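You operate a simulated robot arm through the tools that you are given. There is no shell and no other tool. Be economical: measure what you need, move in short steps, check, and stop when the job is done.

You are at the controls of a simulated robot arm. One attempt, no reset.

## Task
Run the white net into the grey bin at fast speed.
Fine: lid open first; feed it over the roller, use the lever; lever off again, then shut the lid.

The check looks at the end state, three seconds after you hand in, the way a careful person would. Anything else that was tipped, shoved, dropped, spilled or broken makes it a failure. Lids that push on must go on centred and level and be pressed home; caps that screw on are set level and turned clockwise until they are tight.

## Robot
A 6-joint arm with a two-finger parallel gripper on a trunk, on a base that drives. Base frame: it is fixed to the floor where the robot stands at the start and does not move with it; the origin is under the middle of the robot, x ahead of it, y to its left, z up. Readings come in mm, rad, newtons and seconds.
Its first joint turns from -2.897 to 2.897 rad. Places, roughly: bin lid [700, -100, 800]; roller lever [400, 0, 600]; speed dial [500, 100, 600]. Payload 3.91 kg.
The tool frame sits at the grasp point between the pads (the TCP): z along the fingers, y along the line on which they close. The tips reach 30 mm beyond it. The gripper opens to 110 mm. The fingers are 20 mm wide and 10 mm thick; the gripper's body (48 by 112 mm) begins 55 mm behind the TCP.
Orientation is told as [roll, pitch, yaw] about the base's x, y, z axes, in that order, counted from this pose: with the fingers straight down and closing along the base's y, the tool's x points along the base's -x, its y along +y and its z along -z.

## Interface
- The arm moves only by the tool step_arm. Its arguments are lists of equal length, an entry for each row: "translation": the shift along the tool's x, y, z in units of 25 mm (1.0 is 25 mm), a list of three; "rotation": the turn, a rotation vector about the tool's x, y, z in units of 5 degrees (1.0 is 5 degrees), a list of three; "claw": the opening, from 0 (shut) to 1 (fully open). In form: {"translation": [[dx, dy, dz], ...], "rotation": [[rx, ry, rz], ...], "claw": [claw, ...]}. A call has 1 to 10 rows; each row shifts and turns the commanded pose from where the row before left it, along the tool's axes as they then stand. A call with a number of a shift or a turn outside -1 to 1 is refused whole. Each row takes 0.2 s and may step no farther than 50 mm and 0.15 rad from the row before; otherwise, or with a gripper value out of range, the whole call is refused. A pose out of reach is approached as far as the arm can. The call stops where the force on the tool passes 70 N (or 10 N more than at its start, if that is more) or the arm is blocked; 0.2 s more then pass. The fingers move at their own pace (about 45 mm/s each) and stop on an object; they squeeze with about 32 N. The grip force told is the motor's: it shows also when the fingers shut on nothing. Time passes only in rows, and 0.2 s behind the last, so rows that do not move let the fingers close. The reply holds the time, the measured pose of the TCP, the force on the tool along the base axes, the opening and the grip force, in the units named above and with some noise, with the torque about the TCP (base axes, N m) and any sound that the robot's microphone picked up.
- Cameras (640 x 400 px; columns grow to the right, rows downward): "scene" is now at [-13, 81.5, 1564.9]; the picture's right is [-0.61, -0.79, 0.00], its down [-0.55, 0.43, -0.72] and it looks along [0.57, -0.44, -0.70] (base axes); focal length 238 px, centre (320, 200). "wrist" rides on the gripper at [77, 7, -114] in the tool frame; the picture's right is [-0.09, 1.00, 0.00], its down [-0.80, -0.07, -0.59] and it looks along [-0.59, -0.05, 0.80] (tool axes); focal length 270 px, centre (320, 200). There is no depth. A picture from a camera that has moved, and an enlarged one, comes with that camera's place and axes in the base frame and with its lens.
- grab_frame(camera): a new picture of that camera. No time passes.
- move_column(by): slides the trunk up (or, below 0, down) by that many mm; the arm and the scene camera ride with it, the base frame stays. It gives what a move gives, with no picture.
- drive_base(legs): drives the robot by 1 to 6 legs, each [ahead, turn to the left] in mm and rad, along the robot's own axes; the way and the turn of a leg run together, so that a leg with both is an arc; at most 1500 mm and 3.142 rad a leg. The arm and the cameras ride along, it lands a little off, and it stops where it bumps. It gives what a move gives.
- pan_tilt(pan, tilt): turns the head with the scene camera to pan (to the left, within 2.705 rad either way) and tilt (down, from -0.506 to 1.204), counted from straight ahead of the robot. It gives what a move gives.
- zoom(camera, box): a new picture of the part [left, top, right, bottom] of that camera's present view, enlarged. No time passes.
- job_done(): hands the job in; it is judged then, once.

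Go step by step. Nothing tells you exact positions but the pictures and the camera data: compare them with the known pose of the tool, close in by small moves and look again before you grip or let go. The budget is 120 turns and 98 pictures, counting those below and the enlarged ones. Unless the task says otherwise, let go and move clear before handing in, and close with one line.

The tools are called after "Call:" as name(argument=value, ...) on one line, values as JSON. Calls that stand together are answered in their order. step_arm: Moves the arm, as the interface text tells. Its arguments: {"type":"object","properties":{"translation":{"type":"array"},"rotation":{"type":"array"},"claw":{"type":"array"}},"required":["translation","rotation","claw"]} The other tools are called the same way: move_column (by) slides the trunk up or down; drive_base (legs) drives the base; pan_tilt (pan, tilt) turns the head that bears the scene camera; grab_frame (camera) takes a picture; zoom (camera, box) takes an enlarged picture of a part of a camera's view; job_done () hands the job in.

At the start:

```text
clock: 0.0
tcp_pos: [507.7, 85.8, 999.3]
orientation: [0.001, 0.001, 0.005]
contact_force: [0.2, 0.0, 0.4]
ft_torque: [0.02, -0.01, -0.01]
grip_width: 110.2
grip_force: 0.0
trunk travel left (down, up): [-525.0, 85.0]
robot x, y, heading: [-1.8, -23.9, 0.001]
head pan, tilt: [-0.661, 0.77]
```

scene: 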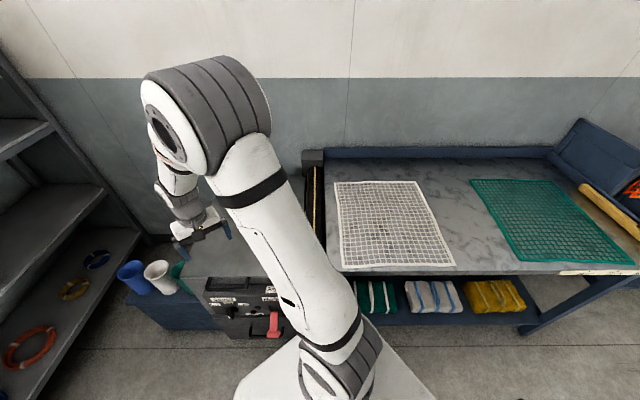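
wrist: 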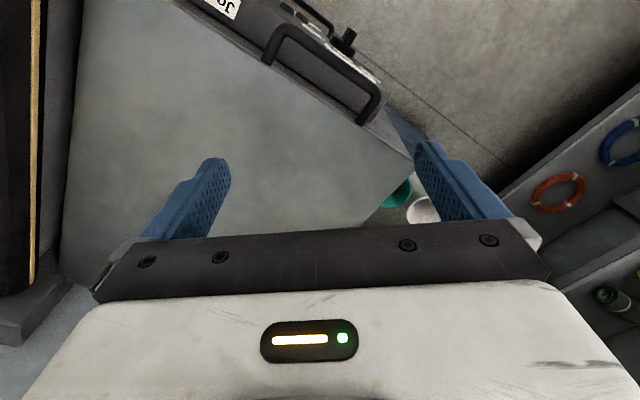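

I see a table with a white and a green net, and a grey machine/bin under the arm with a dial and a red lever on its front. I'll look closer at the machine before moving.

Call:
zoom(camera="scene", box=[100, 200, 340, 350])

Call:
zoom(camera="scene", box=[280, 130, 640, 330])

Call:
zoom(camera="wrist", box=[180, 0, 460, 175])

```text
2.67 times, centred on (220, 275) of scene
camera zoom: at [-13.0, 81.5, 1564.9], right [-0.61, -0.79, 0.0], down [-0.55, 0.43, -0.72], along [0.57, -0.44, -0.7], focal length 635 px, centre (587, 0)
```

zoom: 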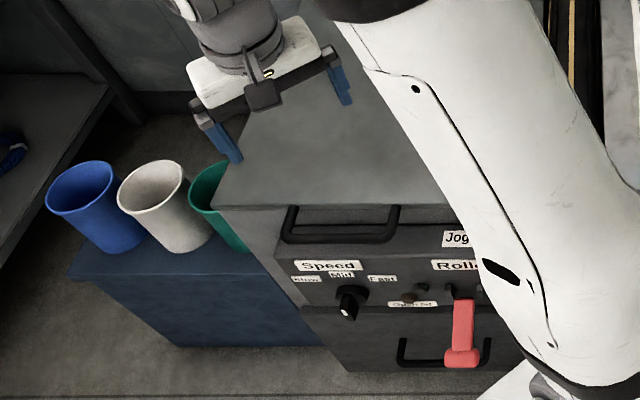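

```text
1.78 times, centred on (460, 230) of scene
camera zoom: at [-13.0, 81.5, 1564.9], right [-0.61, -0.79, 0.0], down [-0.55, 0.43, -0.72], along [0.57, -0.44, -0.7], focal length 423 px, centre (71, 147)
```

zoom: 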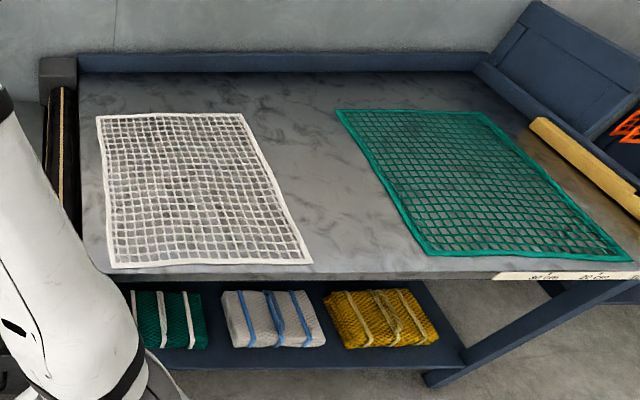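

```text
2.29 times, centred on (320, 88) of wrist
camera zoom: at [430.6, 92.8, 1114.6], right [0.08, 1.0, 0.0], down [0.8, -0.07, 0.59], along [0.59, -0.05, -0.8], focal length 618 px, centre (320, 457)
```

zoom: 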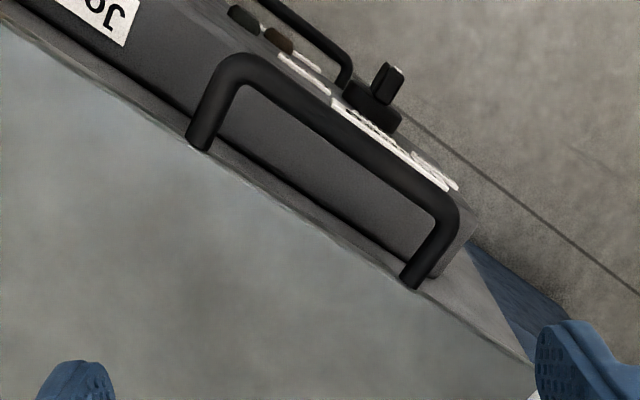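

The machine and table are squared to a direction turned about -0.66 rad. I'll look at the whole front with other head angles before planning.

Call:
pan_tilt(pan=-0.661, tilt=0.3)

Call:
grab_frame(camera="scene")

```text
clock: 0.9
tcp_pos: [508.0, 86.7, 1000.2]
orientation: [0.0, 0.0, 0.004]
contact_force: [0.1, -0.4, -0.2]
ft_torque: [0.01, 0.02, 0.0]
grip_width: 110.0
grip_force: 0.0
trunk travel left (down, up): [-525.0, 85.0]
robot x, y, heading: [2.2, -21.5, 0.002]
head pan, tilt: [-0.661, 0.3]
```

```text
92 pictures are left
camera scene: at [-4.1, 74.7, 1606.8], right [-0.61, -0.79, 0.0], down [-0.23, 0.18, -0.95], along [0.75, -0.59, -0.3], focal length 238 px, centre (320, 200)
```

scene: 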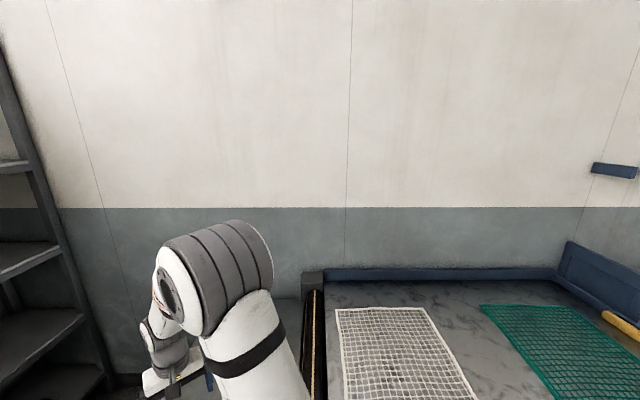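

The view above is clear. I'll turn the base to square up with the machine; the arm swings over at z≈1000, which is clear of everything.

Call:
drive_base(legs=[[0, -0.661]])

Call:
pan_tilt(pan=0.6, tilt=0.9)

Call:
grab_frame(camera="scene")

```text
clock: 3.1
tcp_pos: [466.8, -247.8, 999.5]
orientation: [-0.001, 0.0, -0.654]
contact_force: [0.2, 0.4, 0.3]
ft_torque: [-0.02, 0.04, 0.0]
grip_width: 109.8
grip_force: 0.1
trunk travel left (down, up): [-525.0, 85.0]
robot x, y, heading: [12.5, -5.4, -0.65]
head pan, tilt: [-0.661, 0.3]
```

```text
clock: 4.5
tcp_pos: [466.0, -248.3, 1000.2]
orientation: [0.0, -0.001, -0.654]
contact_force: [1.1, -0.2, 0.1]
ft_torque: [0.0, -0.02, 0.03]
grip_width: 109.8
grip_force: 0.1
trunk travel left (down, up): [-525.0, 85.0]
robot x, y, heading: [10.1, -3.7, -0.645]
head pan, tilt: [0.6, 0.901]
```

```text
91 pictures are left
camera scene: at [116.7, 159.8, 1554.7], right [-0.05, -1.0, 0.0], down [-0.78, 0.04, -0.62], along [0.62, -0.03, -0.78], focal length 238 px, centre (320, 200)
```

scene: 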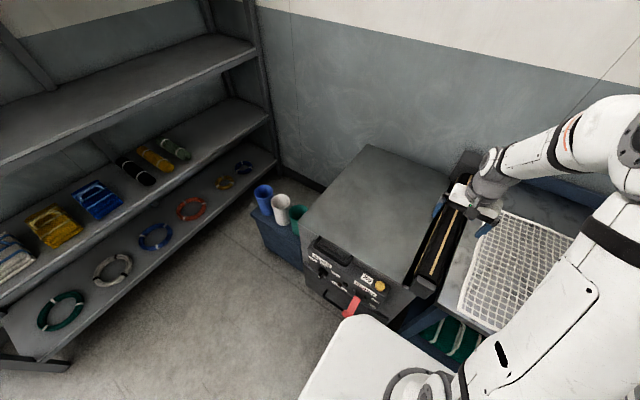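

Call:
zoom(camera="scene", box=[240, 130, 480, 330])

Call:
zoom(camera="scene", box=[290, 230, 410, 330])

```text
2.00 times, centred on (360, 230) of scene
camera zoom: at [116.7, 159.8, 1554.7], right [-0.05, -1.0, 0.0], down [-0.78, 0.04, -0.62], along [0.62, -0.03, -0.78], focal length 476 px, centre (240, 140)
```

zoom: 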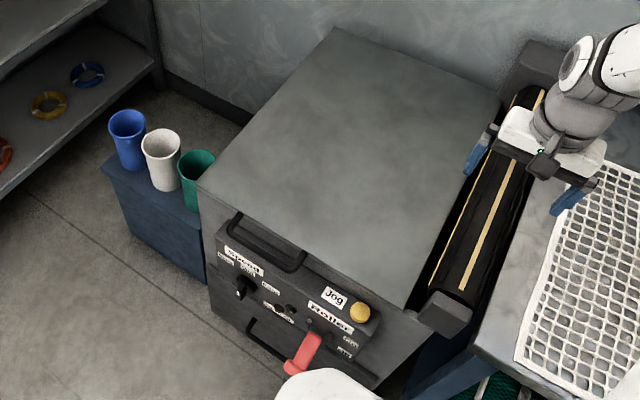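

```text
4.00 times, centred on (350, 280) of scene
camera zoom: at [116.7, 159.8, 1554.7], right [-0.05, -1.0, 0.0], down [-0.78, 0.04, -0.62], along [0.62, -0.03, -0.78], focal length 952 px, centre (200, -120)
```

zoom: 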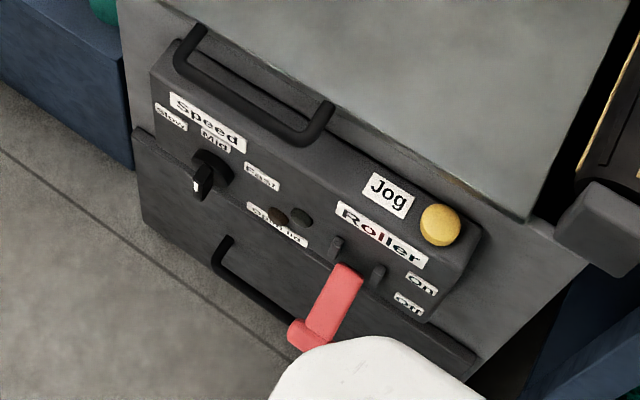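

The panel shows: speed dial (Slow/Mid/Fast), yellow Jog button, red Roller lever hanging at Off, with the lid handle above. In machine axes (u forward at yaw −0.65, w left) the lid spans u 360–915, w 130–547. I'll shift the base to the left by about 250 mm and back off a little, then look at the panel squarely.

Call:
drive_base(legs=[[-150, 0], [0, 1.571], [300, 0], [0, -1.571]])

Call:
pan_tilt(pan=0.0, tilt=1.0)

Call:
grab_frame(camera="scene")

```text
clock: 15.2
tcp_pos: [528.2, 84.2, 999.4]
orientation: [-0.001, 0.001, -0.657]
contact_force: [-0.5, 1.0, -0.5]
ft_torque: [-0.02, -0.03, 0.03]
grip_width: 109.8
grip_force: 0.2
trunk travel left (down, up): [-525.0, 85.0]
robot x, y, heading: [89.5, 346.6, -0.642]
head pan, tilt: [0.6, 0.901]
```

```text
clock: 16.2
tcp_pos: [527.4, 83.6, 999.3]
orientation: [0.002, 0.001, -0.658]
contact_force: [-0.1, 0.4, -0.1]
ft_torque: [-0.02, -0.04, 0.03]
grip_width: 110.2
grip_force: 0.0
trunk travel left (down, up): [-525.0, 85.0]
robot x, y, heading: [90.3, 351.4, -0.644]
head pan, tilt: [0.0, 1.0]
```

```text
88 pictures are left
camera scene: at [172.6, 476.2, 1547.4], right [-0.6, -0.8, 0.0], down [-0.67, 0.5, -0.54], along [0.43, -0.32, -0.84], focal length 238 px, centre (320, 200)
```

scene: 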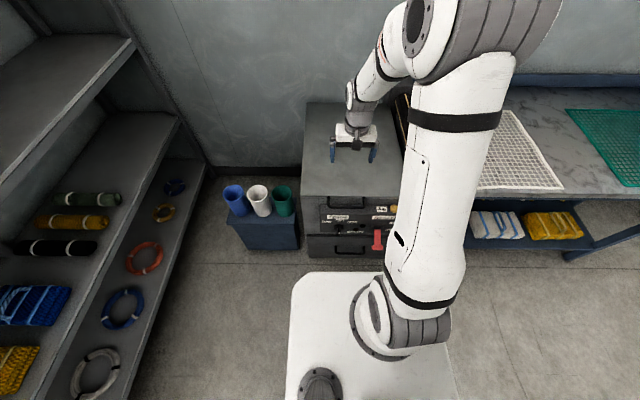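

Call:
zoom(camera="scene", box=[290, 180, 418, 260])

Call:
grab_frame(camera="wrist")

```text
5.00 times, centred on (354, 220) of scene
camera zoom: at [172.6, 476.2, 1547.4], right [-0.6, -0.8, 0.0], down [-0.67, 0.5, -0.54], along [0.43, -0.32, -0.84], focal length 1190 px, centre (150, 100)
```

zoom: 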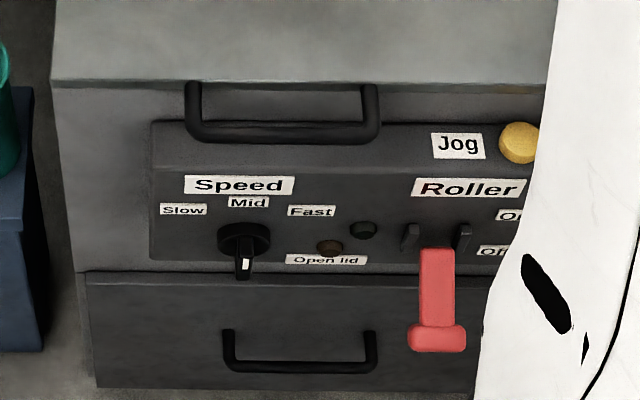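

```text
86 pictures are left
camera wrist: at [470.4, 137.4, 1114.6], right [0.68, 0.73, 0.0], down [0.59, -0.55, 0.59], along [0.44, -0.4, -0.8], focal length 270 px, centre (320, 200)
```

wrist: 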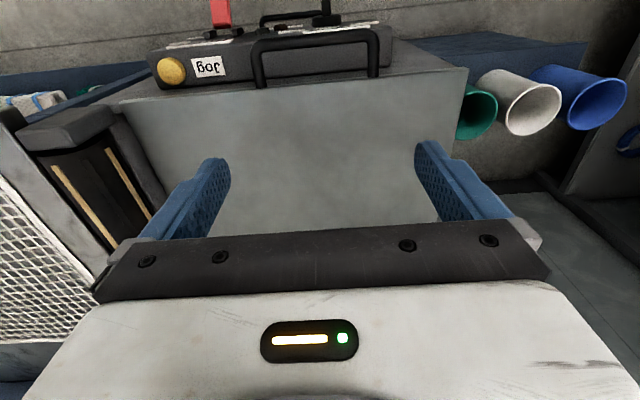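

I'm squared up with the machine, robot axis at w≈334. To work on the front face I need the tool horizontal, so I'll back off 150 mm more and pitch the tool forward.

Call:
drive_base(legs=[[-150, 0]])

Call:
step_arm(translation=[[0, 0, 0], [0, 0, 0], [0, 0, 0], [0, 0, 0], [0, 0, 0], [0, 0, 0], [0, 0, 0], [0, 0, 0], [0, 0, 0], [0, 0, 0]], rotation=[[0, -1, 0], [0, -1, 0], [0, -1, 0], [0, -1, 0], [0, -1, 0], [0, -1, 0], [0, -1, 0], [0, -1, 0], [0, -1, 0], [0, -1, 0]], claw=[0, 0, 0, 0, 0, 0, 0, 0, 0, 0])

Call:
grab_frame(camera="wrist")

Call:
grab_frame(camera="scene")

```text
clock: 17.6
tcp_pos: [406.7, 170.4, 999.8]
orientation: [-0.001, -0.002, -0.665]
contact_force: [0.3, -0.2, -0.3]
ft_torque: [-0.01, -0.02, 0.02]
grip_width: 110.1
grip_force: 0.1
trunk travel left (down, up): [-525.0, 85.0]
robot x, y, heading: [-29.1, 435.6, -0.642]
head pan, tilt: [0.0, 1.0]
```

```text
clock: 19.8
tcp_pos: [404.6, 167.2, 999.5]
orientation: [-0.031, -0.791, -0.653]
contact_force: [-0.2, -0.5, 0.1]
ft_torque: [0.01, -0.02, -0.01]
grip_width: 0.2
grip_force: 32.0
out of reach, approached as far as the arm can: row 7
trunk travel left (down, up): [-525.0, 85.0]
robot x, y, heading: [-32.0, 437.7, -0.639]
head pan, tilt: [0.0, 1.0]
```

```text
85 pictures are left
camera wrist: at [303.3, 257.2, 1025.0], right [0.67, 0.74, 0.04], down [0.08, -0.12, 0.99], along [0.74, -0.66, -0.14], focal length 270 px, centre (320, 200)
```

wrist: 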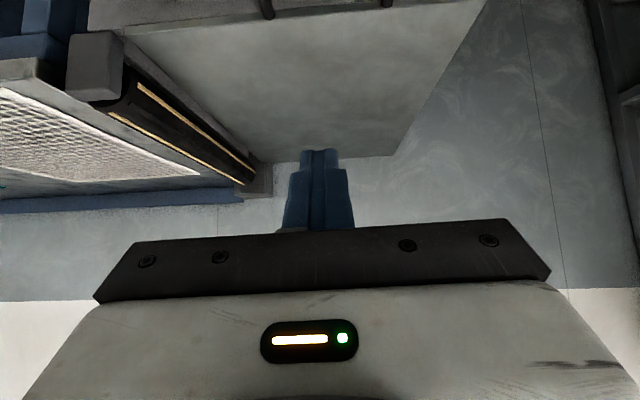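

```text
84 pictures are left
camera scene: at [55.1, 563.5, 1547.4], right [-0.6, -0.8, 0.0], down [-0.67, 0.51, -0.54], along [0.43, -0.32, -0.84], focal length 238 px, centre (320, 200)
```

scene: 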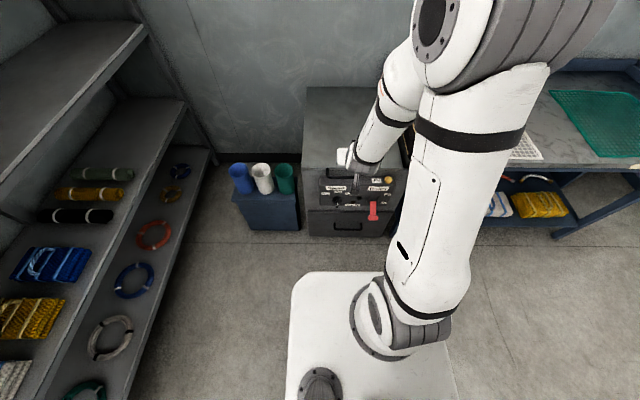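

Pitching stalls near 45° because the forearm points steeply down; lowering the trunk will flatten the forearm for the same work height. The tool is in front of the machine with clearance, so I'll lower 250 mm.

Call:
move_column(by=-250)

Call:
step_arm(translation=[[-0.7, 0, -0.7], [-0.7, 0, -0.7], [-0.7, 0, -0.7], [-0.7, 0, -0.7], [0, 0, 0], [0, 0, 0], [0, 0, 0]], rotation=[[0, 0, 0], [0, 0, 0], [0, 0, 0], [0, 0, 0], [0, -1, 0], [0, -1, 0], [0, -1, 0]], claw=[0, 0, 0, 0, 0, 0, 0])

Call:
grab_frame(camera="wrist")

Call:
grab_frame(camera="scene")

```text
clock: 22.4
tcp_pos: [404.6, 164.7, 748.6]
orientation: [-0.035, -0.788, -0.653]
contact_force: [0.6, 0.5, -0.6]
ft_torque: [0.01, 0.0, -0.01]
grip_width: 0.0
grip_force: 31.6
trunk travel left (down, up): [-275.0, 335.0]
robot x, y, heading: [-28.1, 438.2, -0.647]
head pan, tilt: [0.0, 1.0]
```

```text
clock: 24.0
tcp_pos: [405.4, 169.1, 847.5]
orientation: [-0.046, -1.053, -0.635]
contact_force: [-0.1, -0.4, 0.1]
ft_torque: [-0.01, -0.01, 0.02]
grip_width: 0.0
grip_force: 32.1
trunk travel left (down, up): [-275.0, 335.0]
robot x, y, heading: [-30.9, 436.7, -0.645]
head pan, tilt: [0.0, 1.0]
```

```text
83 pictures are left
camera wrist: at [302.6, 260.2, 837.8], right [0.66, 0.75, 0.05], down [-0.12, 0.04, 0.99], along [0.74, -0.66, 0.12], focal length 270 px, centre (320, 200)
```

wrist: 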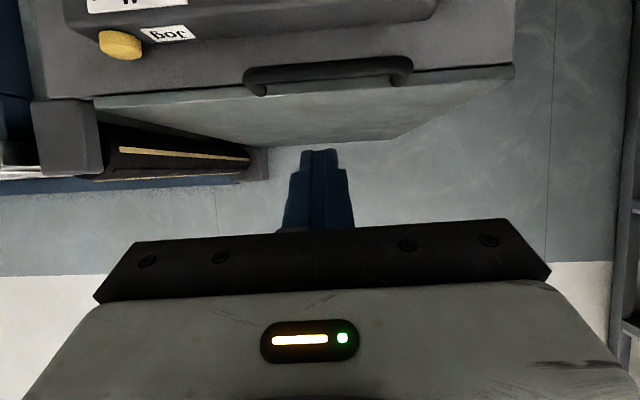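

```text
82 pictures are left
camera scene: at [54.9, 563.6, 1297.4], right [-0.6, -0.8, 0.0], down [-0.67, 0.51, -0.54], along [0.43, -0.32, -0.84], focal length 238 px, centre (320, 200)
```

scene: 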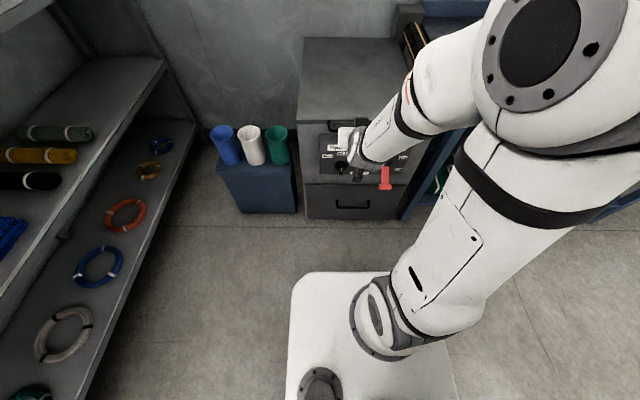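

The lid top is at z≈760, its front edge u≈372, and the handle bar at u≈323, z≈755, w≈374, with about 40 mm free beneath it. I'll finish levelling the tool and drop to below bar height, still in front of the machine.

Call:
step_arm(translation=[[0, 0, 0], [0, 0, 0], [0, 0, 0], [0, 0, 0], [0, 0, 0], [0, 0, 0]], rotation=[[0, -1, 0], [0, -1, 0], [0, -1, 0], [0, -1, 0], [0, -1, 0], [0, -0.8, 0]], claw=[0, 0, 0, 0, 0, 0])

Call:
step_arm(translation=[[1, 0, 0], [1, 0, 0], [1, 0, 0], [0.9, 0, 0]], rotation=[[0, 0, 0], [0, 0, 0], [0, 0, 0], [0, 0, 0]], claw=[0, 0, 0, 0])

Call:
grab_frame(camera="wrist")

```text
clock: 25.4
tcp_pos: [447.4, 155.7, 880.5]
orientation: [-1.236, -1.52, 0.554]
contact_force: [-0.4, 0.2, 0.3]
ft_torque: [-0.02, 0.01, -0.01]
grip_width: 0.0
grip_force: 32.3
out of reach, approached as far as the arm can: row 1, 2, 3, 4, 5, 6
trunk travel left (down, up): [-275.0, 335.0]
robot x, y, heading: [-27.0, 441.2, -0.638]
head pan, tilt: [0.0, 1.0]
```

```text
clock: 26.4
tcp_pos: [449.3, 156.5, 856.8]
orientation: [-1.266, -1.5, 0.592]
contact_force: [0.5, 0.2, -0.3]
ft_torque: [0.02, 0.02, 0.02]
grip_width: 0.2
grip_force: 31.7
out of reach, approached as far as the arm can: row 1, 2, 3, 4
trunk travel left (down, up): [-275.0, 335.0]
robot x, y, heading: [-28.8, 436.8, -0.641]
head pan, tilt: [0.0, 1.0]
```

```text
81 pictures are left
camera wrist: at [359.2, 231.2, 782.4], right [0.63, 0.78, 0.02], down [-0.46, 0.35, 0.82], along [0.63, -0.52, 0.58], focal length 270 px, centre (320, 200)
```

wrist: 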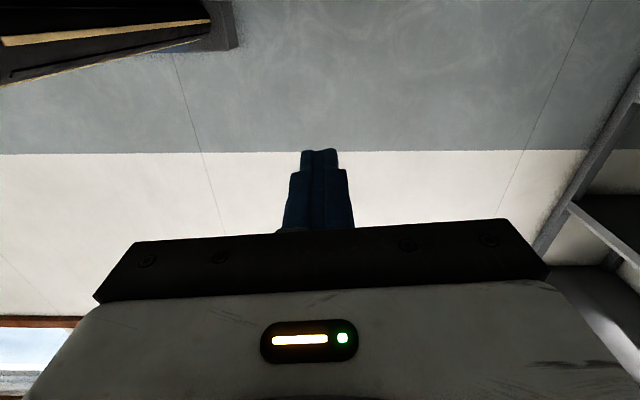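

The arm is at a joint limit with the tool level here. I'll back off 100 mm and lower the trunk further so the forearm lies flatter.

Call:
drive_base(legs=[[-130, 0]])

Call:
move_column(by=-200)

Call:
step_arm(translation=[[-0.5, 0, 1], [-0.5, 0, 1], [-0.5, 0, 0.5]], rotation=[[0, 0, 0], [0, 0, 0], [0, 0, 0]], claw=[0, 0, 0])

Call:
grab_frame(camera="scene")

```text
clock: 27.7
tcp_pos: [343.5, 235.9, 856.6]
orientation: [-1.26, -1.499, 0.585]
contact_force: [-0.5, 0.1, -0.4]
ft_torque: [-0.02, -0.01, -0.01]
grip_width: 0.0
grip_force: 31.7
trunk travel left (down, up): [-275.0, 335.0]
robot x, y, heading: [-137.5, 518.5, -0.645]
head pan, tilt: [0.0, 1.0]
```

```text
clock: 29.8
tcp_pos: [344.1, 236.5, 657.2]
orientation: [-1.263, -1.499, 0.587]
contact_force: [-0.7, -0.2, 0.2]
ft_torque: [-0.01, -0.02, 0.0]
grip_width: 0.0
grip_force: 32.0
trunk travel left (down, up): [-75.0, 535.0]
robot x, y, heading: [-136.0, 517.5, -0.643]
head pan, tilt: [0.0, 1.0]
```

```text
clock: 30.6
tcp_pos: [395.7, 203.7, 693.1]
orientation: [-1.247, -1.499, 0.566]
contact_force: [0.0, -0.4, -0.6]
ft_torque: [0.02, 0.05, 0.0]
grip_width: 0.0
grip_force: 32.0
out of reach, approached as far as the arm can: row 2
trunk travel left (down, up): [-75.0, 535.0]
robot x, y, heading: [-133.8, 519.1, -0.638]
head pan, tilt: [0.0, 1.0]
```

```text
80 pictures are left
camera scene: at [-51.3, 643.3, 1097.4], right [-0.6, -0.8, 0.0], down [-0.67, 0.51, -0.54], along [0.43, -0.32, -0.84], focal length 238 px, centre (320, 200)
```

scene: 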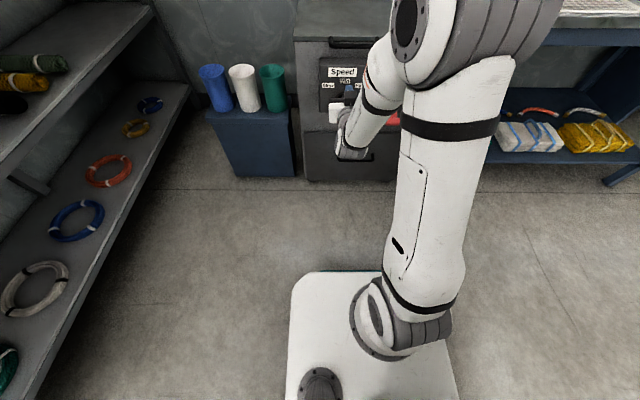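

The tool is now level at u≈192, w≈401, z≈693. I'll shift to the handle's middle, just below bar height, and check before going under.

Call:
step_arm(translation=[[-0.7, -0.5, 0.5], [-0.6, -0.5, 0.5], [0, 0, 0]], rotation=[[0, 0, 0], [0, 0, 0], [0, 0, 0]], claw=[0, 0, 0])

Call:
grab_frame(camera="wrist")

Call:
zoom(camera="scene", box=[280, 10, 440, 170])

```text
clock: 31.4
tcp_pos: [412.0, 185.6, 730.8]
orientation: [-1.246, -1.499, 0.561]
contact_force: [-0.9, 0.2, 0.1]
ft_torque: [0.02, -0.03, 0.02]
grip_width: 0.0
grip_force: 32.0
out of reach, approached as far as the arm can: row 1, 2
trunk travel left (down, up): [-75.0, 535.0]
robot x, y, heading: [-136.4, 513.0, -0.643]
head pan, tilt: [0.0, 1.0]
```

```text
79 pictures are left
camera wrist: at [322.6, 260.7, 655.8], right [0.63, 0.77, 0.02], down [-0.46, 0.35, 0.82], along [0.62, -0.53, 0.58], focal length 270 px, centre (320, 200)
```

wrist: 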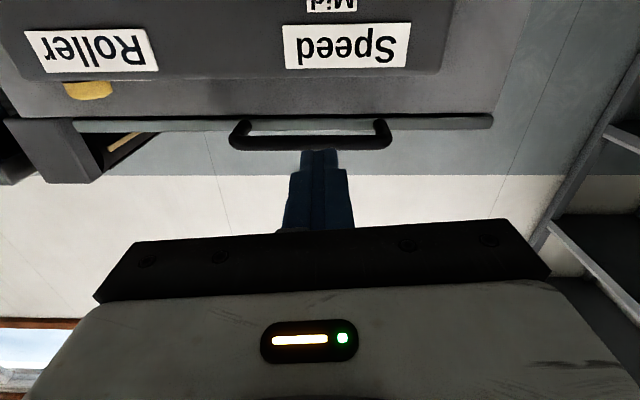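

```text
2.50 times, centred on (360, 90) of scene
camera zoom: at [-51.3, 643.3, 1097.4], right [-0.6, -0.8, 0.0], down [-0.67, 0.51, -0.54], along [0.43, -0.32, -0.84], focal length 595 px, centre (220, 475)
```

zoom: 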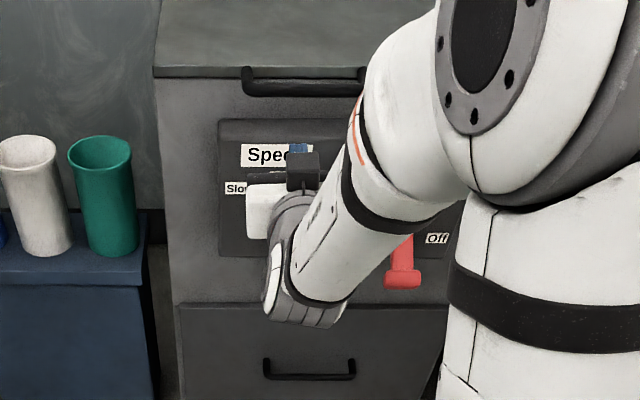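

The handle bar resolves to u≈327, z≈755, w≈381. I'll slide the closed fingers under it: 110 mm forward, 16 mm right, 4 mm down.

Call:
step_arm(translation=[[0.15, -0.64, 0.4], [0, 0, 1], [0, 0, 1], [0, 0, 1], [0, 0, 1]], rotation=[[0, 0, 0], [0, 0, 0], [0, 0, 0], [0, 0, 0], [0, 0, 0]], claw=[0, 0, 0, 0, 0])

Call:
grab_frame(camera="wrist")

Call:
zoom(camera="scene", box=[280, 10, 440, 170])

```text
clock: 32.6
tcp_pos: [501.0, 129.0, 728.5]
orientation: [-1.238, -1.499, 0.552]
contact_force: [-0.6, -0.4, -0.5]
ft_torque: [0.03, 0.04, 0.03]
grip_width: 0.0
grip_force: 32.5
out of reach, approached as far as the arm can: row 1, 2, 3, 5
trunk travel left (down, up): [-75.0, 535.0]
robot x, y, heading: [-135.5, 518.5, -0.641]
head pan, tilt: [0.0, 1.0]
```

```text
77 pictures are left
camera wrist: at [412.3, 203.8, 654.8], right [0.64, 0.77, 0.02], down [-0.45, 0.35, 0.82], along [0.62, -0.53, 0.58], focal length 270 px, centre (320, 200)
```

wrist: 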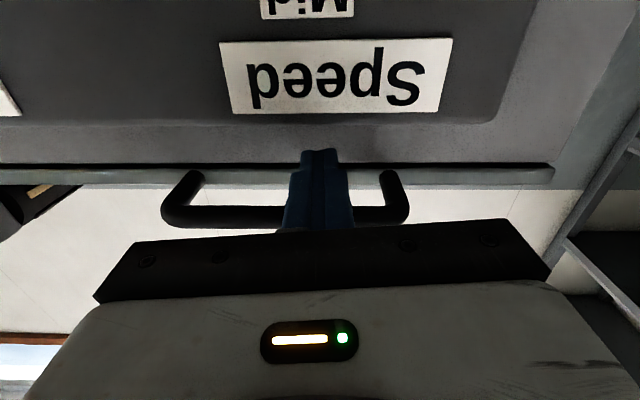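

```text
2.50 times, centred on (360, 90) of scene
camera zoom: at [-51.4, 643.4, 1097.4], right [-0.6, -0.8, 0.0], down [-0.67, 0.51, -0.54], along [0.43, -0.32, -0.84], focal length 595 px, centre (220, 475)
```

zoom: 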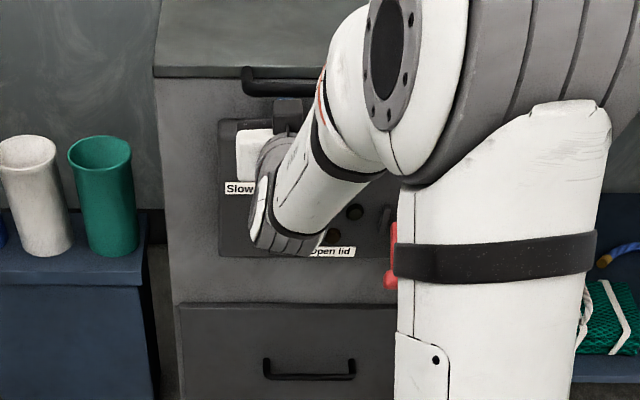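

Fingers are under the bar (a little left of its middle). I'll lift gently and watch the force.

Call:
step_arm(translation=[[-0.4, 0, 0], [-0.4, 0, 0], [-0.6, 0, 0], [-0.8, 0, 0], [0, 0, 0]], rotation=[[0, 0, 0], [0, 0, 0], [0, 0, 0], [0, 0, 0], [0, 0, 0]], claw=[0, 0, 0, 0, 0])

Call:
grab_frame(camera="wrist")

```text
clock: 33.8
tcp_pos: [504.5, 130.6, 785.4]
orientation: [-1.26, -1.5, 0.582]
contact_force: [0.5, -0.8, -2.0]
ft_torque: [-0.02, 0.0, 0.04]
grip_width: 0.0
grip_force: 32.4
trunk travel left (down, up): [-75.0, 535.0]
robot x, y, heading: [-135.0, 517.4, -0.647]
head pan, tilt: [0.0, 1.0]
```

```text
75 pictures are left
camera wrist: at [414.3, 205.3, 710.5], right [0.63, 0.78, 0.02], down [-0.46, 0.35, 0.82], along [0.63, -0.52, 0.58], focal length 270 px, centre (320, 200)
```

wrist: 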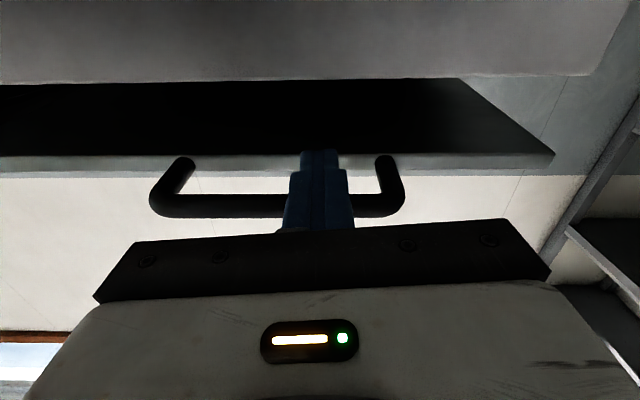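

The lid is lifting with hardly any force. I'll continue raising it with the trunk, following the arc forward.

Call:
move_column(by=120)

Call:
step_arm(translation=[[0, -0.3, 0.8], [0, -0.3, 0.8]], rotation=[[0, 0, 0], [0, 0, 0]], claw=[0, 0])

Call:
grab_frame(camera="wrist")

```text
clock: 35.3
tcp_pos: [504.1, 131.0, 904.7]
orientation: [-1.266, -1.498, 0.59]
contact_force: [-0.6, 0.2, -0.8]
ft_torque: [0.0, 0.05, 0.02]
grip_width: 0.0
grip_force: 31.9
trunk travel left (down, up): [-195.0, 415.0]
robot x, y, heading: [-133.0, 516.9, -0.645]
head pan, tilt: [0.0, 1.0]
```

```text
clock: 35.9
tcp_pos: [526.4, 95.4, 906.3]
orientation: [-1.258, -1.499, 0.572]
contact_force: [-3.4, 4.2, 1.1]
ft_torque: [-0.03, -0.01, 0.07]
grip_width: 0.0
grip_force: 31.9
trunk travel left (down, up): [-195.0, 415.0]
robot x, y, heading: [-136.4, 519.3, -0.645]
head pan, tilt: [0.0, 1.0]
```

```text
74 pictures are left
camera wrist: at [436.9, 170.6, 831.9], right [0.63, 0.77, 0.02], down [-0.46, 0.35, 0.82], along [0.62, -0.53, 0.58], focal length 270 px, centre (320, 200)
```

wrist: 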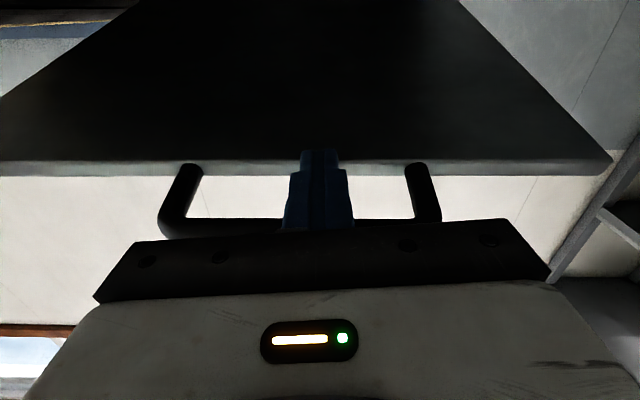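

Going well. I'll alternate trunk lift and short base advances to follow the arc.

Call:
drive_base(legs=[[20, 0]])

Call:
move_column(by=70)

Call:
drive_base(legs=[[25, 0]])

Call:
move_column(by=60)

Call:
grab_frame(camera="wrist")

Call:
grab_frame(camera="scene")

```text
clock: 36.8
tcp_pos: [530.3, 92.0, 920.4]
orientation: [-1.632, -1.506, 0.946]
contact_force: [-41.3, 26.6, 12.7]
ft_torque: [-0.3, -0.41, 0.15]
grip_width: 0.2
grip_force: 31.9
trunk travel left (down, up): [-195.0, 415.0]
robot x, y, heading: [-125.9, 513.7, -0.647]
head pan, tilt: [0.0, 1.0]
stopped in leg 1: the force on the tool passed its limit (the readings are from after the stop); the commanded pose is now the measured one
```

```text
clock: 37.8
tcp_pos: [534.6, 89.3, 983.1]
orientation: [-1.445, -1.503, 0.763]
contact_force: [-0.1, -0.4, -0.1]
ft_torque: [-0.03, 0.0, -0.01]
grip_width: 0.0
grip_force: 32.2
trunk travel left (down, up): [-265.0, 345.0]
robot x, y, heading: [-124.9, 509.0, -0.645]
head pan, tilt: [0.0, 1.0]
```

```text
clock: 38.6
tcp_pos: [548.1, 78.9, 992.7]
orientation: [-1.654, -1.503, 0.968]
contact_force: [-46.3, 34.7, 24.3]
ft_torque: [-0.21, -0.51, 0.22]
grip_width: 0.0
grip_force: 32.0
trunk travel left (down, up): [-265.0, 345.0]
robot x, y, heading: [-108.3, 492.6, -0.644]
head pan, tilt: [0.0, 1.0]
```

```text
clock: 39.6
tcp_pos: [556.2, 74.7, 1045.2]
orientation: [-1.52, -1.503, 0.837]
contact_force: [-0.4, -1.0, -0.3]
ft_torque: [-0.01, 0.01, -0.01]
grip_width: 0.0
grip_force: 31.7
trunk travel left (down, up): [-325.0, 285.0]
robot x, y, heading: [-105.2, 490.3, -0.644]
head pan, tilt: [0.0, 1.0]
```

```text
73 pictures are left
camera wrist: at [466.5, 149.0, 969.1], right [0.63, 0.77, 0.02], down [-0.47, 0.36, 0.81], along [0.62, -0.52, 0.59], focal length 270 px, centre (320, 200)
```

wrist: 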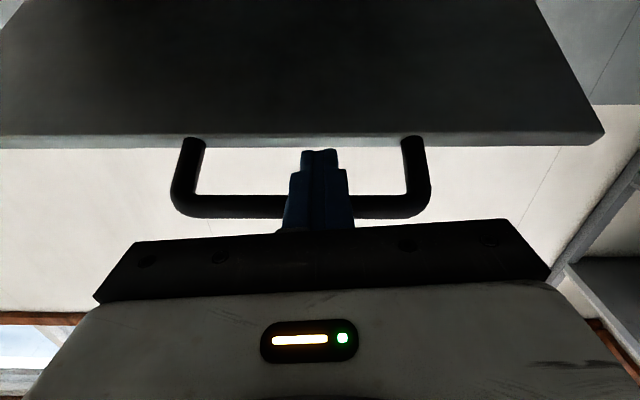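

```text
72 pictures are left
camera scene: at [-21.7, 621.2, 1347.4], right [-0.6, -0.8, 0.0], down [-0.67, 0.51, -0.54], along [0.43, -0.32, -0.84], focal length 238 px, centre (320, 200)
```

scene: 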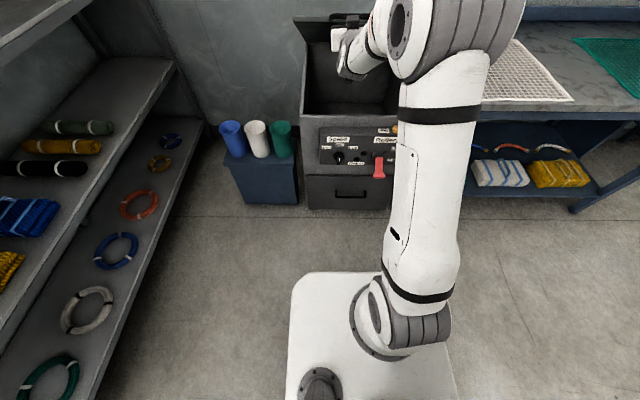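

The lid is about 30° up and the machine's interior is visible. I'll continue with diagonal arm moves along the arc.

Call:
step_arm(translation=[[-0.85, 0, 0.4], [-0.85, 0, 0.45], [-0.8, 0, 0.5], [-0.8, 0, 0.55], [-0.75, 0, 0.6], [-0.75, 0, 0.6], [-0.7, 0, 0.65], [-0.7, 0, 0.7]], rotation=[[0, 0, 0], [0, 0, 0], [0, 0, 0], [0, 0, 0], [0, 0, 0], [0, 0, 0], [0, 0, 0], [0, 0, 0]], claw=[0, 0, 0, 0, 0, 0, 0, 0])

Call:
grab_frame(camera="wrist")

```text
clock: 41.5
tcp_pos: [648.6, 12.3, 1200.7]
orientation: [-1.536, -1.505, 0.851]
contact_force: [-1.0, -0.2, 0.9]
ft_torque: [0.02, -0.02, 0.05]
grip_width: 0.1
grip_force: 32.2
trunk travel left (down, up): [-325.0, 285.0]
robot x, y, heading: [-106.9, 493.0, -0.642]
head pan, tilt: [0.0, 1.0]
```

```text
71 pictures are left
camera wrist: at [560.4, 86.7, 1123.7], right [0.63, 0.77, 0.02], down [-0.47, 0.36, 0.81], along [0.62, -0.52, 0.59], focal length 270 px, centre (320, 200)
```

wrist: 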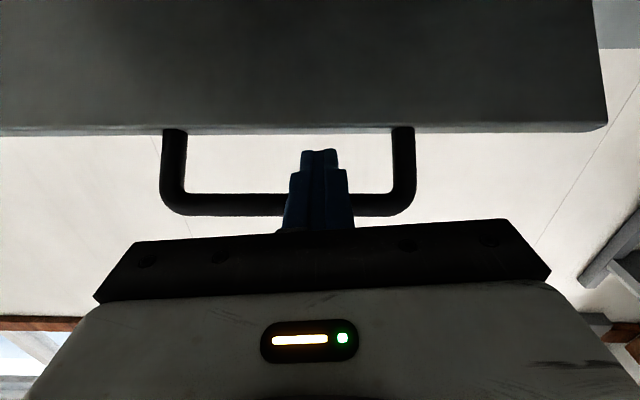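

The lid is near 50°. The arm is getting stretched, so I'll use base advances with small trunk lifts for the next part.

Call:
drive_base(legs=[[35, 0]])

Call:
move_column(by=35)

Call:
drive_base(legs=[[40, 0]])

Call:
move_column(by=30)

Call:
drive_base(legs=[[40, 0]])

Call:
move_column(by=25)

Call:
grab_frame(camera="wrist")

```text
clock: 42.3
tcp_pos: [668.7, -4.2, 1210.4]
orientation: [-1.733, -1.504, 1.042]
contact_force: [-18.4, 14.9, 26.1]
ft_torque: [-0.39, -0.45, 0.12]
grip_width: 0.2
grip_force: 32.6
trunk travel left (down, up): [-325.0, 285.0]
robot x, y, heading: [-75.8, 471.6, -0.648]
head pan, tilt: [0.0, 1.0]
```

```text
clock: 43.1
tcp_pos: [676.3, -9.5, 1238.6]
orientation: [-1.612, -1.506, 0.927]
contact_force: [0.9, -0.9, -5.1]
ft_torque: [0.1, 0.1, 0.04]
grip_width: 0.0
grip_force: 32.3
trunk travel left (down, up): [-360.0, 250.0]
robot x, y, heading: [-78.4, 473.5, -0.644]
head pan, tilt: [0.0, 1.0]
```

```text
clock: 44.0
tcp_pos: [704.4, -29.3, 1247.3]
orientation: [-1.771, -1.506, 1.082]
contact_force: [-8.5, 8.2, 18.0]
ft_torque: [-0.2, -0.39, -0.05]
grip_width: 0.0
grip_force: 31.5
trunk travel left (down, up): [-360.0, 250.0]
robot x, y, heading: [-43.6, 449.1, -0.647]
head pan, tilt: [0.0, 1.0]
```

```text
clock: 44.7
tcp_pos: [707.8, -33.4, 1273.1]
orientation: [-1.704, -1.505, 1.017]
contact_force: [-0.1, 1.0, -1.7]
ft_torque: [-0.08, -0.1, 0.03]
grip_width: 0.0
grip_force: 32.3
trunk travel left (down, up): [-390.0, 220.0]
robot x, y, heading: [-45.9, 450.7, -0.644]
head pan, tilt: [0.0, 1.0]
```

```text
clock: 45.6
tcp_pos: [737.5, -54.7, 1276.7]
orientation: [-1.778, -1.505, 1.089]
contact_force: [-2.3, 2.7, 7.8]
ft_torque: [-0.13, -0.16, 0.08]
grip_width: 0.0
grip_force: 31.6
trunk travel left (down, up): [-390.0, 220.0]
robot x, y, heading: [-13.8, 426.5, -0.646]
head pan, tilt: [0.0, 1.0]
```

```text
clock: 46.3
tcp_pos: [738.1, -56.4, 1299.8]
orientation: [-1.753, -1.505, 1.065]
contact_force: [-0.8, -0.8, -0.3]
ft_torque: [0.02, 0.0, 0.0]
grip_width: 0.0
grip_force: 32.3
trunk travel left (down, up): [-415.0, 195.0]
robot x, y, heading: [-14.3, 428.0, -0.643]
head pan, tilt: [0.0, 1.0]
```

```text
70 pictures are left
camera wrist: at [652.1, 18.1, 1221.6], right [0.63, 0.77, 0.02], down [-0.48, 0.37, 0.8], along [0.61, -0.52, 0.6], focal length 270 px, centre (320, 200)
```

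wrist: 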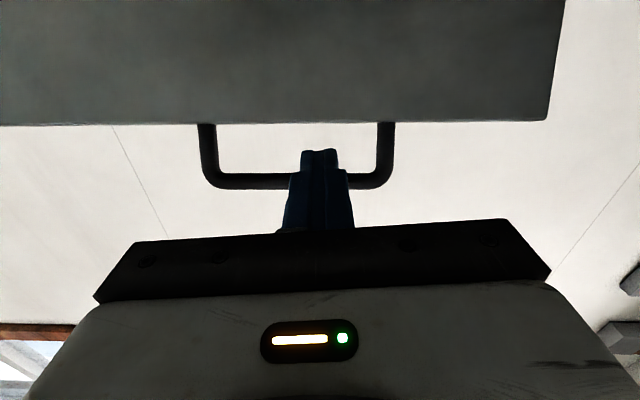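

Forces are near zero, so the lid seems nearly balanced. I'll keep pushing it forward.

Call:
drive_base(legs=[[70, 0]])

Call:
drive_base(legs=[[70, 0]])

Call:
grab_frame(camera="wrist")

Call:
pan_tilt(pan=0.0, tilt=0.4)

Call:
grab_frame(camera="scene")

```text
clock: 47.3
tcp_pos: [794.8, -96.9, 1299.3]
orientation: [-1.736, -1.503, 1.05]
contact_force: [-0.3, 0.3, -0.3]
ft_torque: [0.02, 0.0, -0.02]
grip_width: 0.0
grip_force: 32.5
trunk travel left (down, up): [-415.0, 195.0]
robot x, y, heading: [43.2, 382.2, -0.642]
head pan, tilt: [0.0, 1.0]
```

```text
clock: 48.3
tcp_pos: [851.0, -139.9, 1299.0]
orientation: [-1.729, -1.504, 1.042]
contact_force: [0.3, 0.4, -0.5]
ft_torque: [0.02, -0.01, 0.02]
grip_width: 0.0
grip_force: 32.4
trunk travel left (down, up): [-415.0, 195.0]
robot x, y, heading: [97.3, 345.2, -0.645]
head pan, tilt: [0.0, 1.0]
```

```text
69 pictures are left
camera wrist: at [763.6, -65.8, 1220.3], right [0.63, 0.77, 0.02], down [-0.48, 0.37, 0.8], along [0.61, -0.52, 0.6], focal length 270 px, centre (320, 200)
```

wrist: 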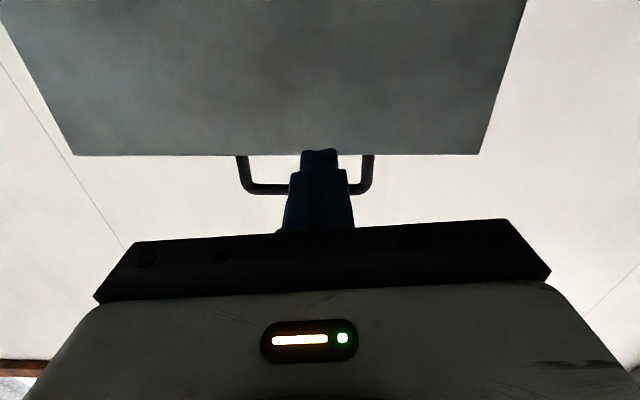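

```text
clock: 49.3
tcp_pos: [850.7, -139.0, 1300.0]
orientation: [-1.739, -1.503, 1.049]
contact_force: [0.2, 0.4, -1.1]
ft_torque: [0.0, 0.0, -0.03]
grip_width: 0.0
grip_force: 31.6
trunk travel left (down, up): [-415.0, 195.0]
robot x, y, heading: [96.6, 341.1, -0.646]
head pan, tilt: [0.0, 0.4]
```

```text
68 pictures are left
camera scene: at [200.2, 454.6, 1487.6], right [-0.6, -0.8, 0.0], down [-0.31, 0.23, -0.92], along [0.74, -0.55, -0.39], focal length 238 px, centre (320, 200)
```

scene: 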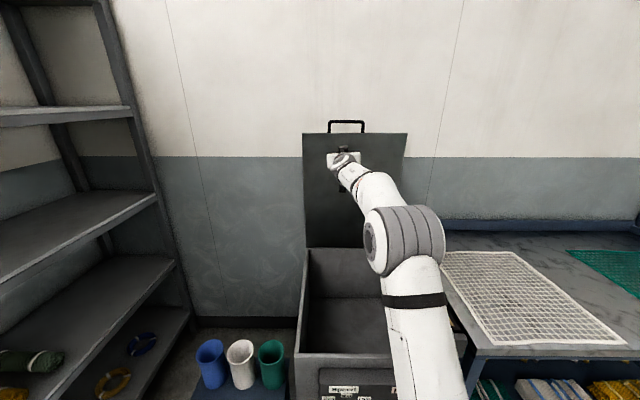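

The lid stands open past vertical and needs no support. Now I'll back off and lower the trunk to see the dial and lever up close.

Call:
drive_base(legs=[[-420, 0]])

Call:
move_column(by=-400)

Call:
pan_tilt(pan=0.0, tilt=0.6)

Call:
grab_frame(camera="scene")

Call:
zoom(camera="scene", box=[270, 150, 430, 250])

```text
clock: 51.9
tcp_pos: [512.8, 112.6, 1300.2]
orientation: [-1.745, -1.505, 1.056]
contact_force: [0.3, -0.4, 0.0]
ft_torque: [-0.02, -0.03, -0.04]
grip_width: 0.0
grip_force: 32.3
trunk travel left (down, up): [-415.0, 195.0]
robot x, y, heading: [-237.9, 594.9, -0.645]
head pan, tilt: [0.0, 0.4]
```

```text
clock: 55.8
tcp_pos: [512.3, 113.2, 899.7]
orientation: [-1.743, -1.505, 1.052]
contact_force: [-0.1, 0.6, 0.2]
ft_torque: [-0.01, 0.02, -0.03]
grip_width: 0.0
grip_force: 32.3
trunk travel left (down, up): [-15.0, 595.0]
robot x, y, heading: [-237.5, 591.9, -0.647]
head pan, tilt: [0.0, 0.4]
```

```text
clock: 56.5
tcp_pos: [512.7, 113.1, 898.4]
orientation: [-1.741, -1.504, 1.052]
contact_force: [1.1, -0.4, -0.3]
ft_torque: [0.02, 0.0, 0.01]
grip_width: 0.2
grip_force: 32.5
trunk travel left (down, up): [-15.0, 595.0]
robot x, y, heading: [-239.6, 594.8, -0.643]
head pan, tilt: [0.0, 0.6]
```

```text
67 pictures are left
camera scene: at [-139.5, 709.7, 1069.5], right [-0.6, -0.8, 0.0], down [-0.45, 0.34, -0.83], along [0.66, -0.5, -0.56], focal length 238 px, centre (320, 200)
```

scene: 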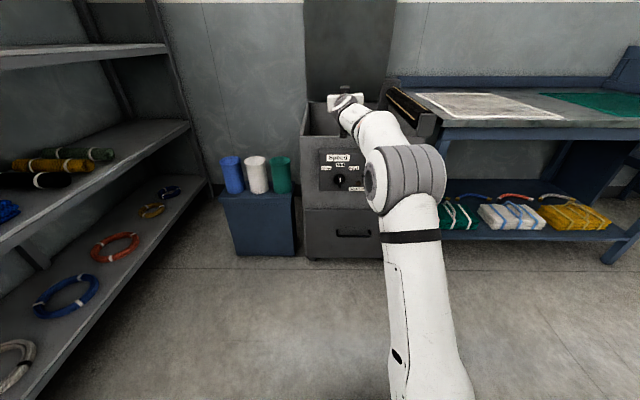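

```text
4.00 times, centred on (350, 200) of scene
camera zoom: at [-139.5, 709.7, 1069.5], right [-0.6, -0.8, 0.0], down [-0.45, 0.34, -0.83], along [0.66, -0.5, -0.56], focal length 952 px, centre (200, 200)
```

zoom: 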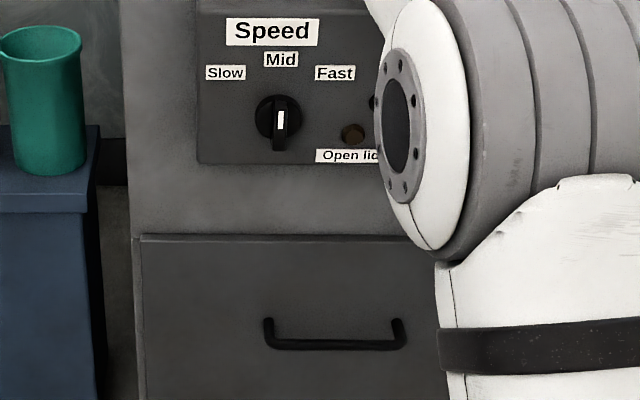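

The dial's fin stands upright pointing at Mid; Fast is about 50° clockwise. Knob centre is near u≈315, w≈399, z≈590. I'll retract, square the tool heading, and lower in front of it.

Call:
step_arm(translation=[[0, 0, -1], [0, 0, -1], [0, 0, -1], [0, 0, -1], [0, 0, -1], [0, 0, -1], [0, 0, 0]], rotation=[[-0.44, 0, 0], [0, 0, 0], [0, 0, 0], [0, 0, 0], [0, 0, 0], [0, 0, 0], [0, 0, 0]], claw=[0, 0, 0, 0, 0, 0, 0])

Call:
step_arm(translation=[[1, 0, 0], [1, 0, 0], [1, 0, 0], [1, 0, 0], [1, 0, 0], [1, 0, 0], [1, 0, 0], [1, 0, 0], [1, 0, 0], [1, 0, 0]], rotation=[[0, 0, 0], [0, 0, 0], [0, 0, 0], [0, 0, 0], [0, 0, 0], [0, 0, 0], [0, 0, 0], [0, 0, 0], [0, 0, 0], [0, 0, 0]], claw=[0.4, 0.4, 0.4, 0.4, 0.4, 0.4, 0.4, 0.4, 0.4, 0.4])

Call:
grab_frame(camera="wrist")

Call:
grab_frame(camera="scene")

```text
clock: 58.1
tcp_pos: [394.8, 204.1, 898.8]
orientation: [-1.71, -1.505, 1.059]
contact_force: [-0.3, -0.6, 0.3]
ft_torque: [-0.03, -0.01, 0.0]
grip_width: 0.0
grip_force: 32.2
trunk travel left (down, up): [-15.0, 595.0]
robot x, y, heading: [-239.1, 594.4, -0.649]
head pan, tilt: [0.0, 0.6]
```

```text
clock: 60.3
tcp_pos: [410.4, 227.5, 660.0]
orientation: [-1.678, -1.504, 1.016]
contact_force: [0.0, -0.1, 0.7]
ft_torque: [0.01, 0.01, -0.02]
grip_width: 43.9
grip_force: 0.0
out of reach, approached as far as the arm can: row 5, 6, 7, 8, 9, 10
trunk travel left (down, up): [-15.0, 595.0]
robot x, y, heading: [-238.7, 596.2, -0.65]
head pan, tilt: [0.0, 0.6]
```

```text
65 pictures are left
camera wrist: at [320.7, 298.7, 580.9], right [0.61, 0.79, 0.02], down [-0.48, 0.35, 0.8], along [0.62, -0.5, 0.6], focal length 270 px, centre (320, 200)
```

wrist: 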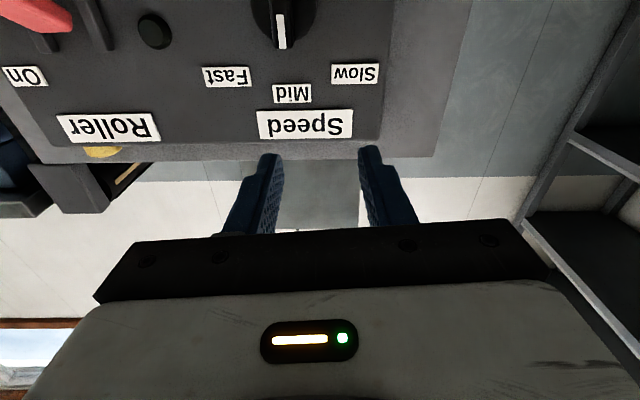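

```text
64 pictures are left
camera scene: at [-139.7, 709.8, 1069.5], right [-0.6, -0.8, 0.0], down [-0.45, 0.34, -0.83], along [0.66, -0.5, -0.56], focal length 238 px, centre (320, 200)
```

scene: 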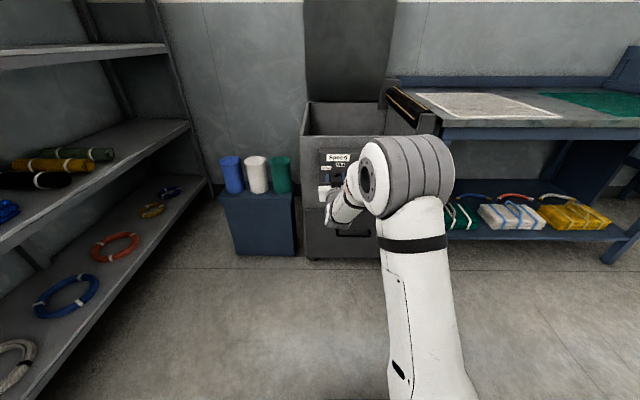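

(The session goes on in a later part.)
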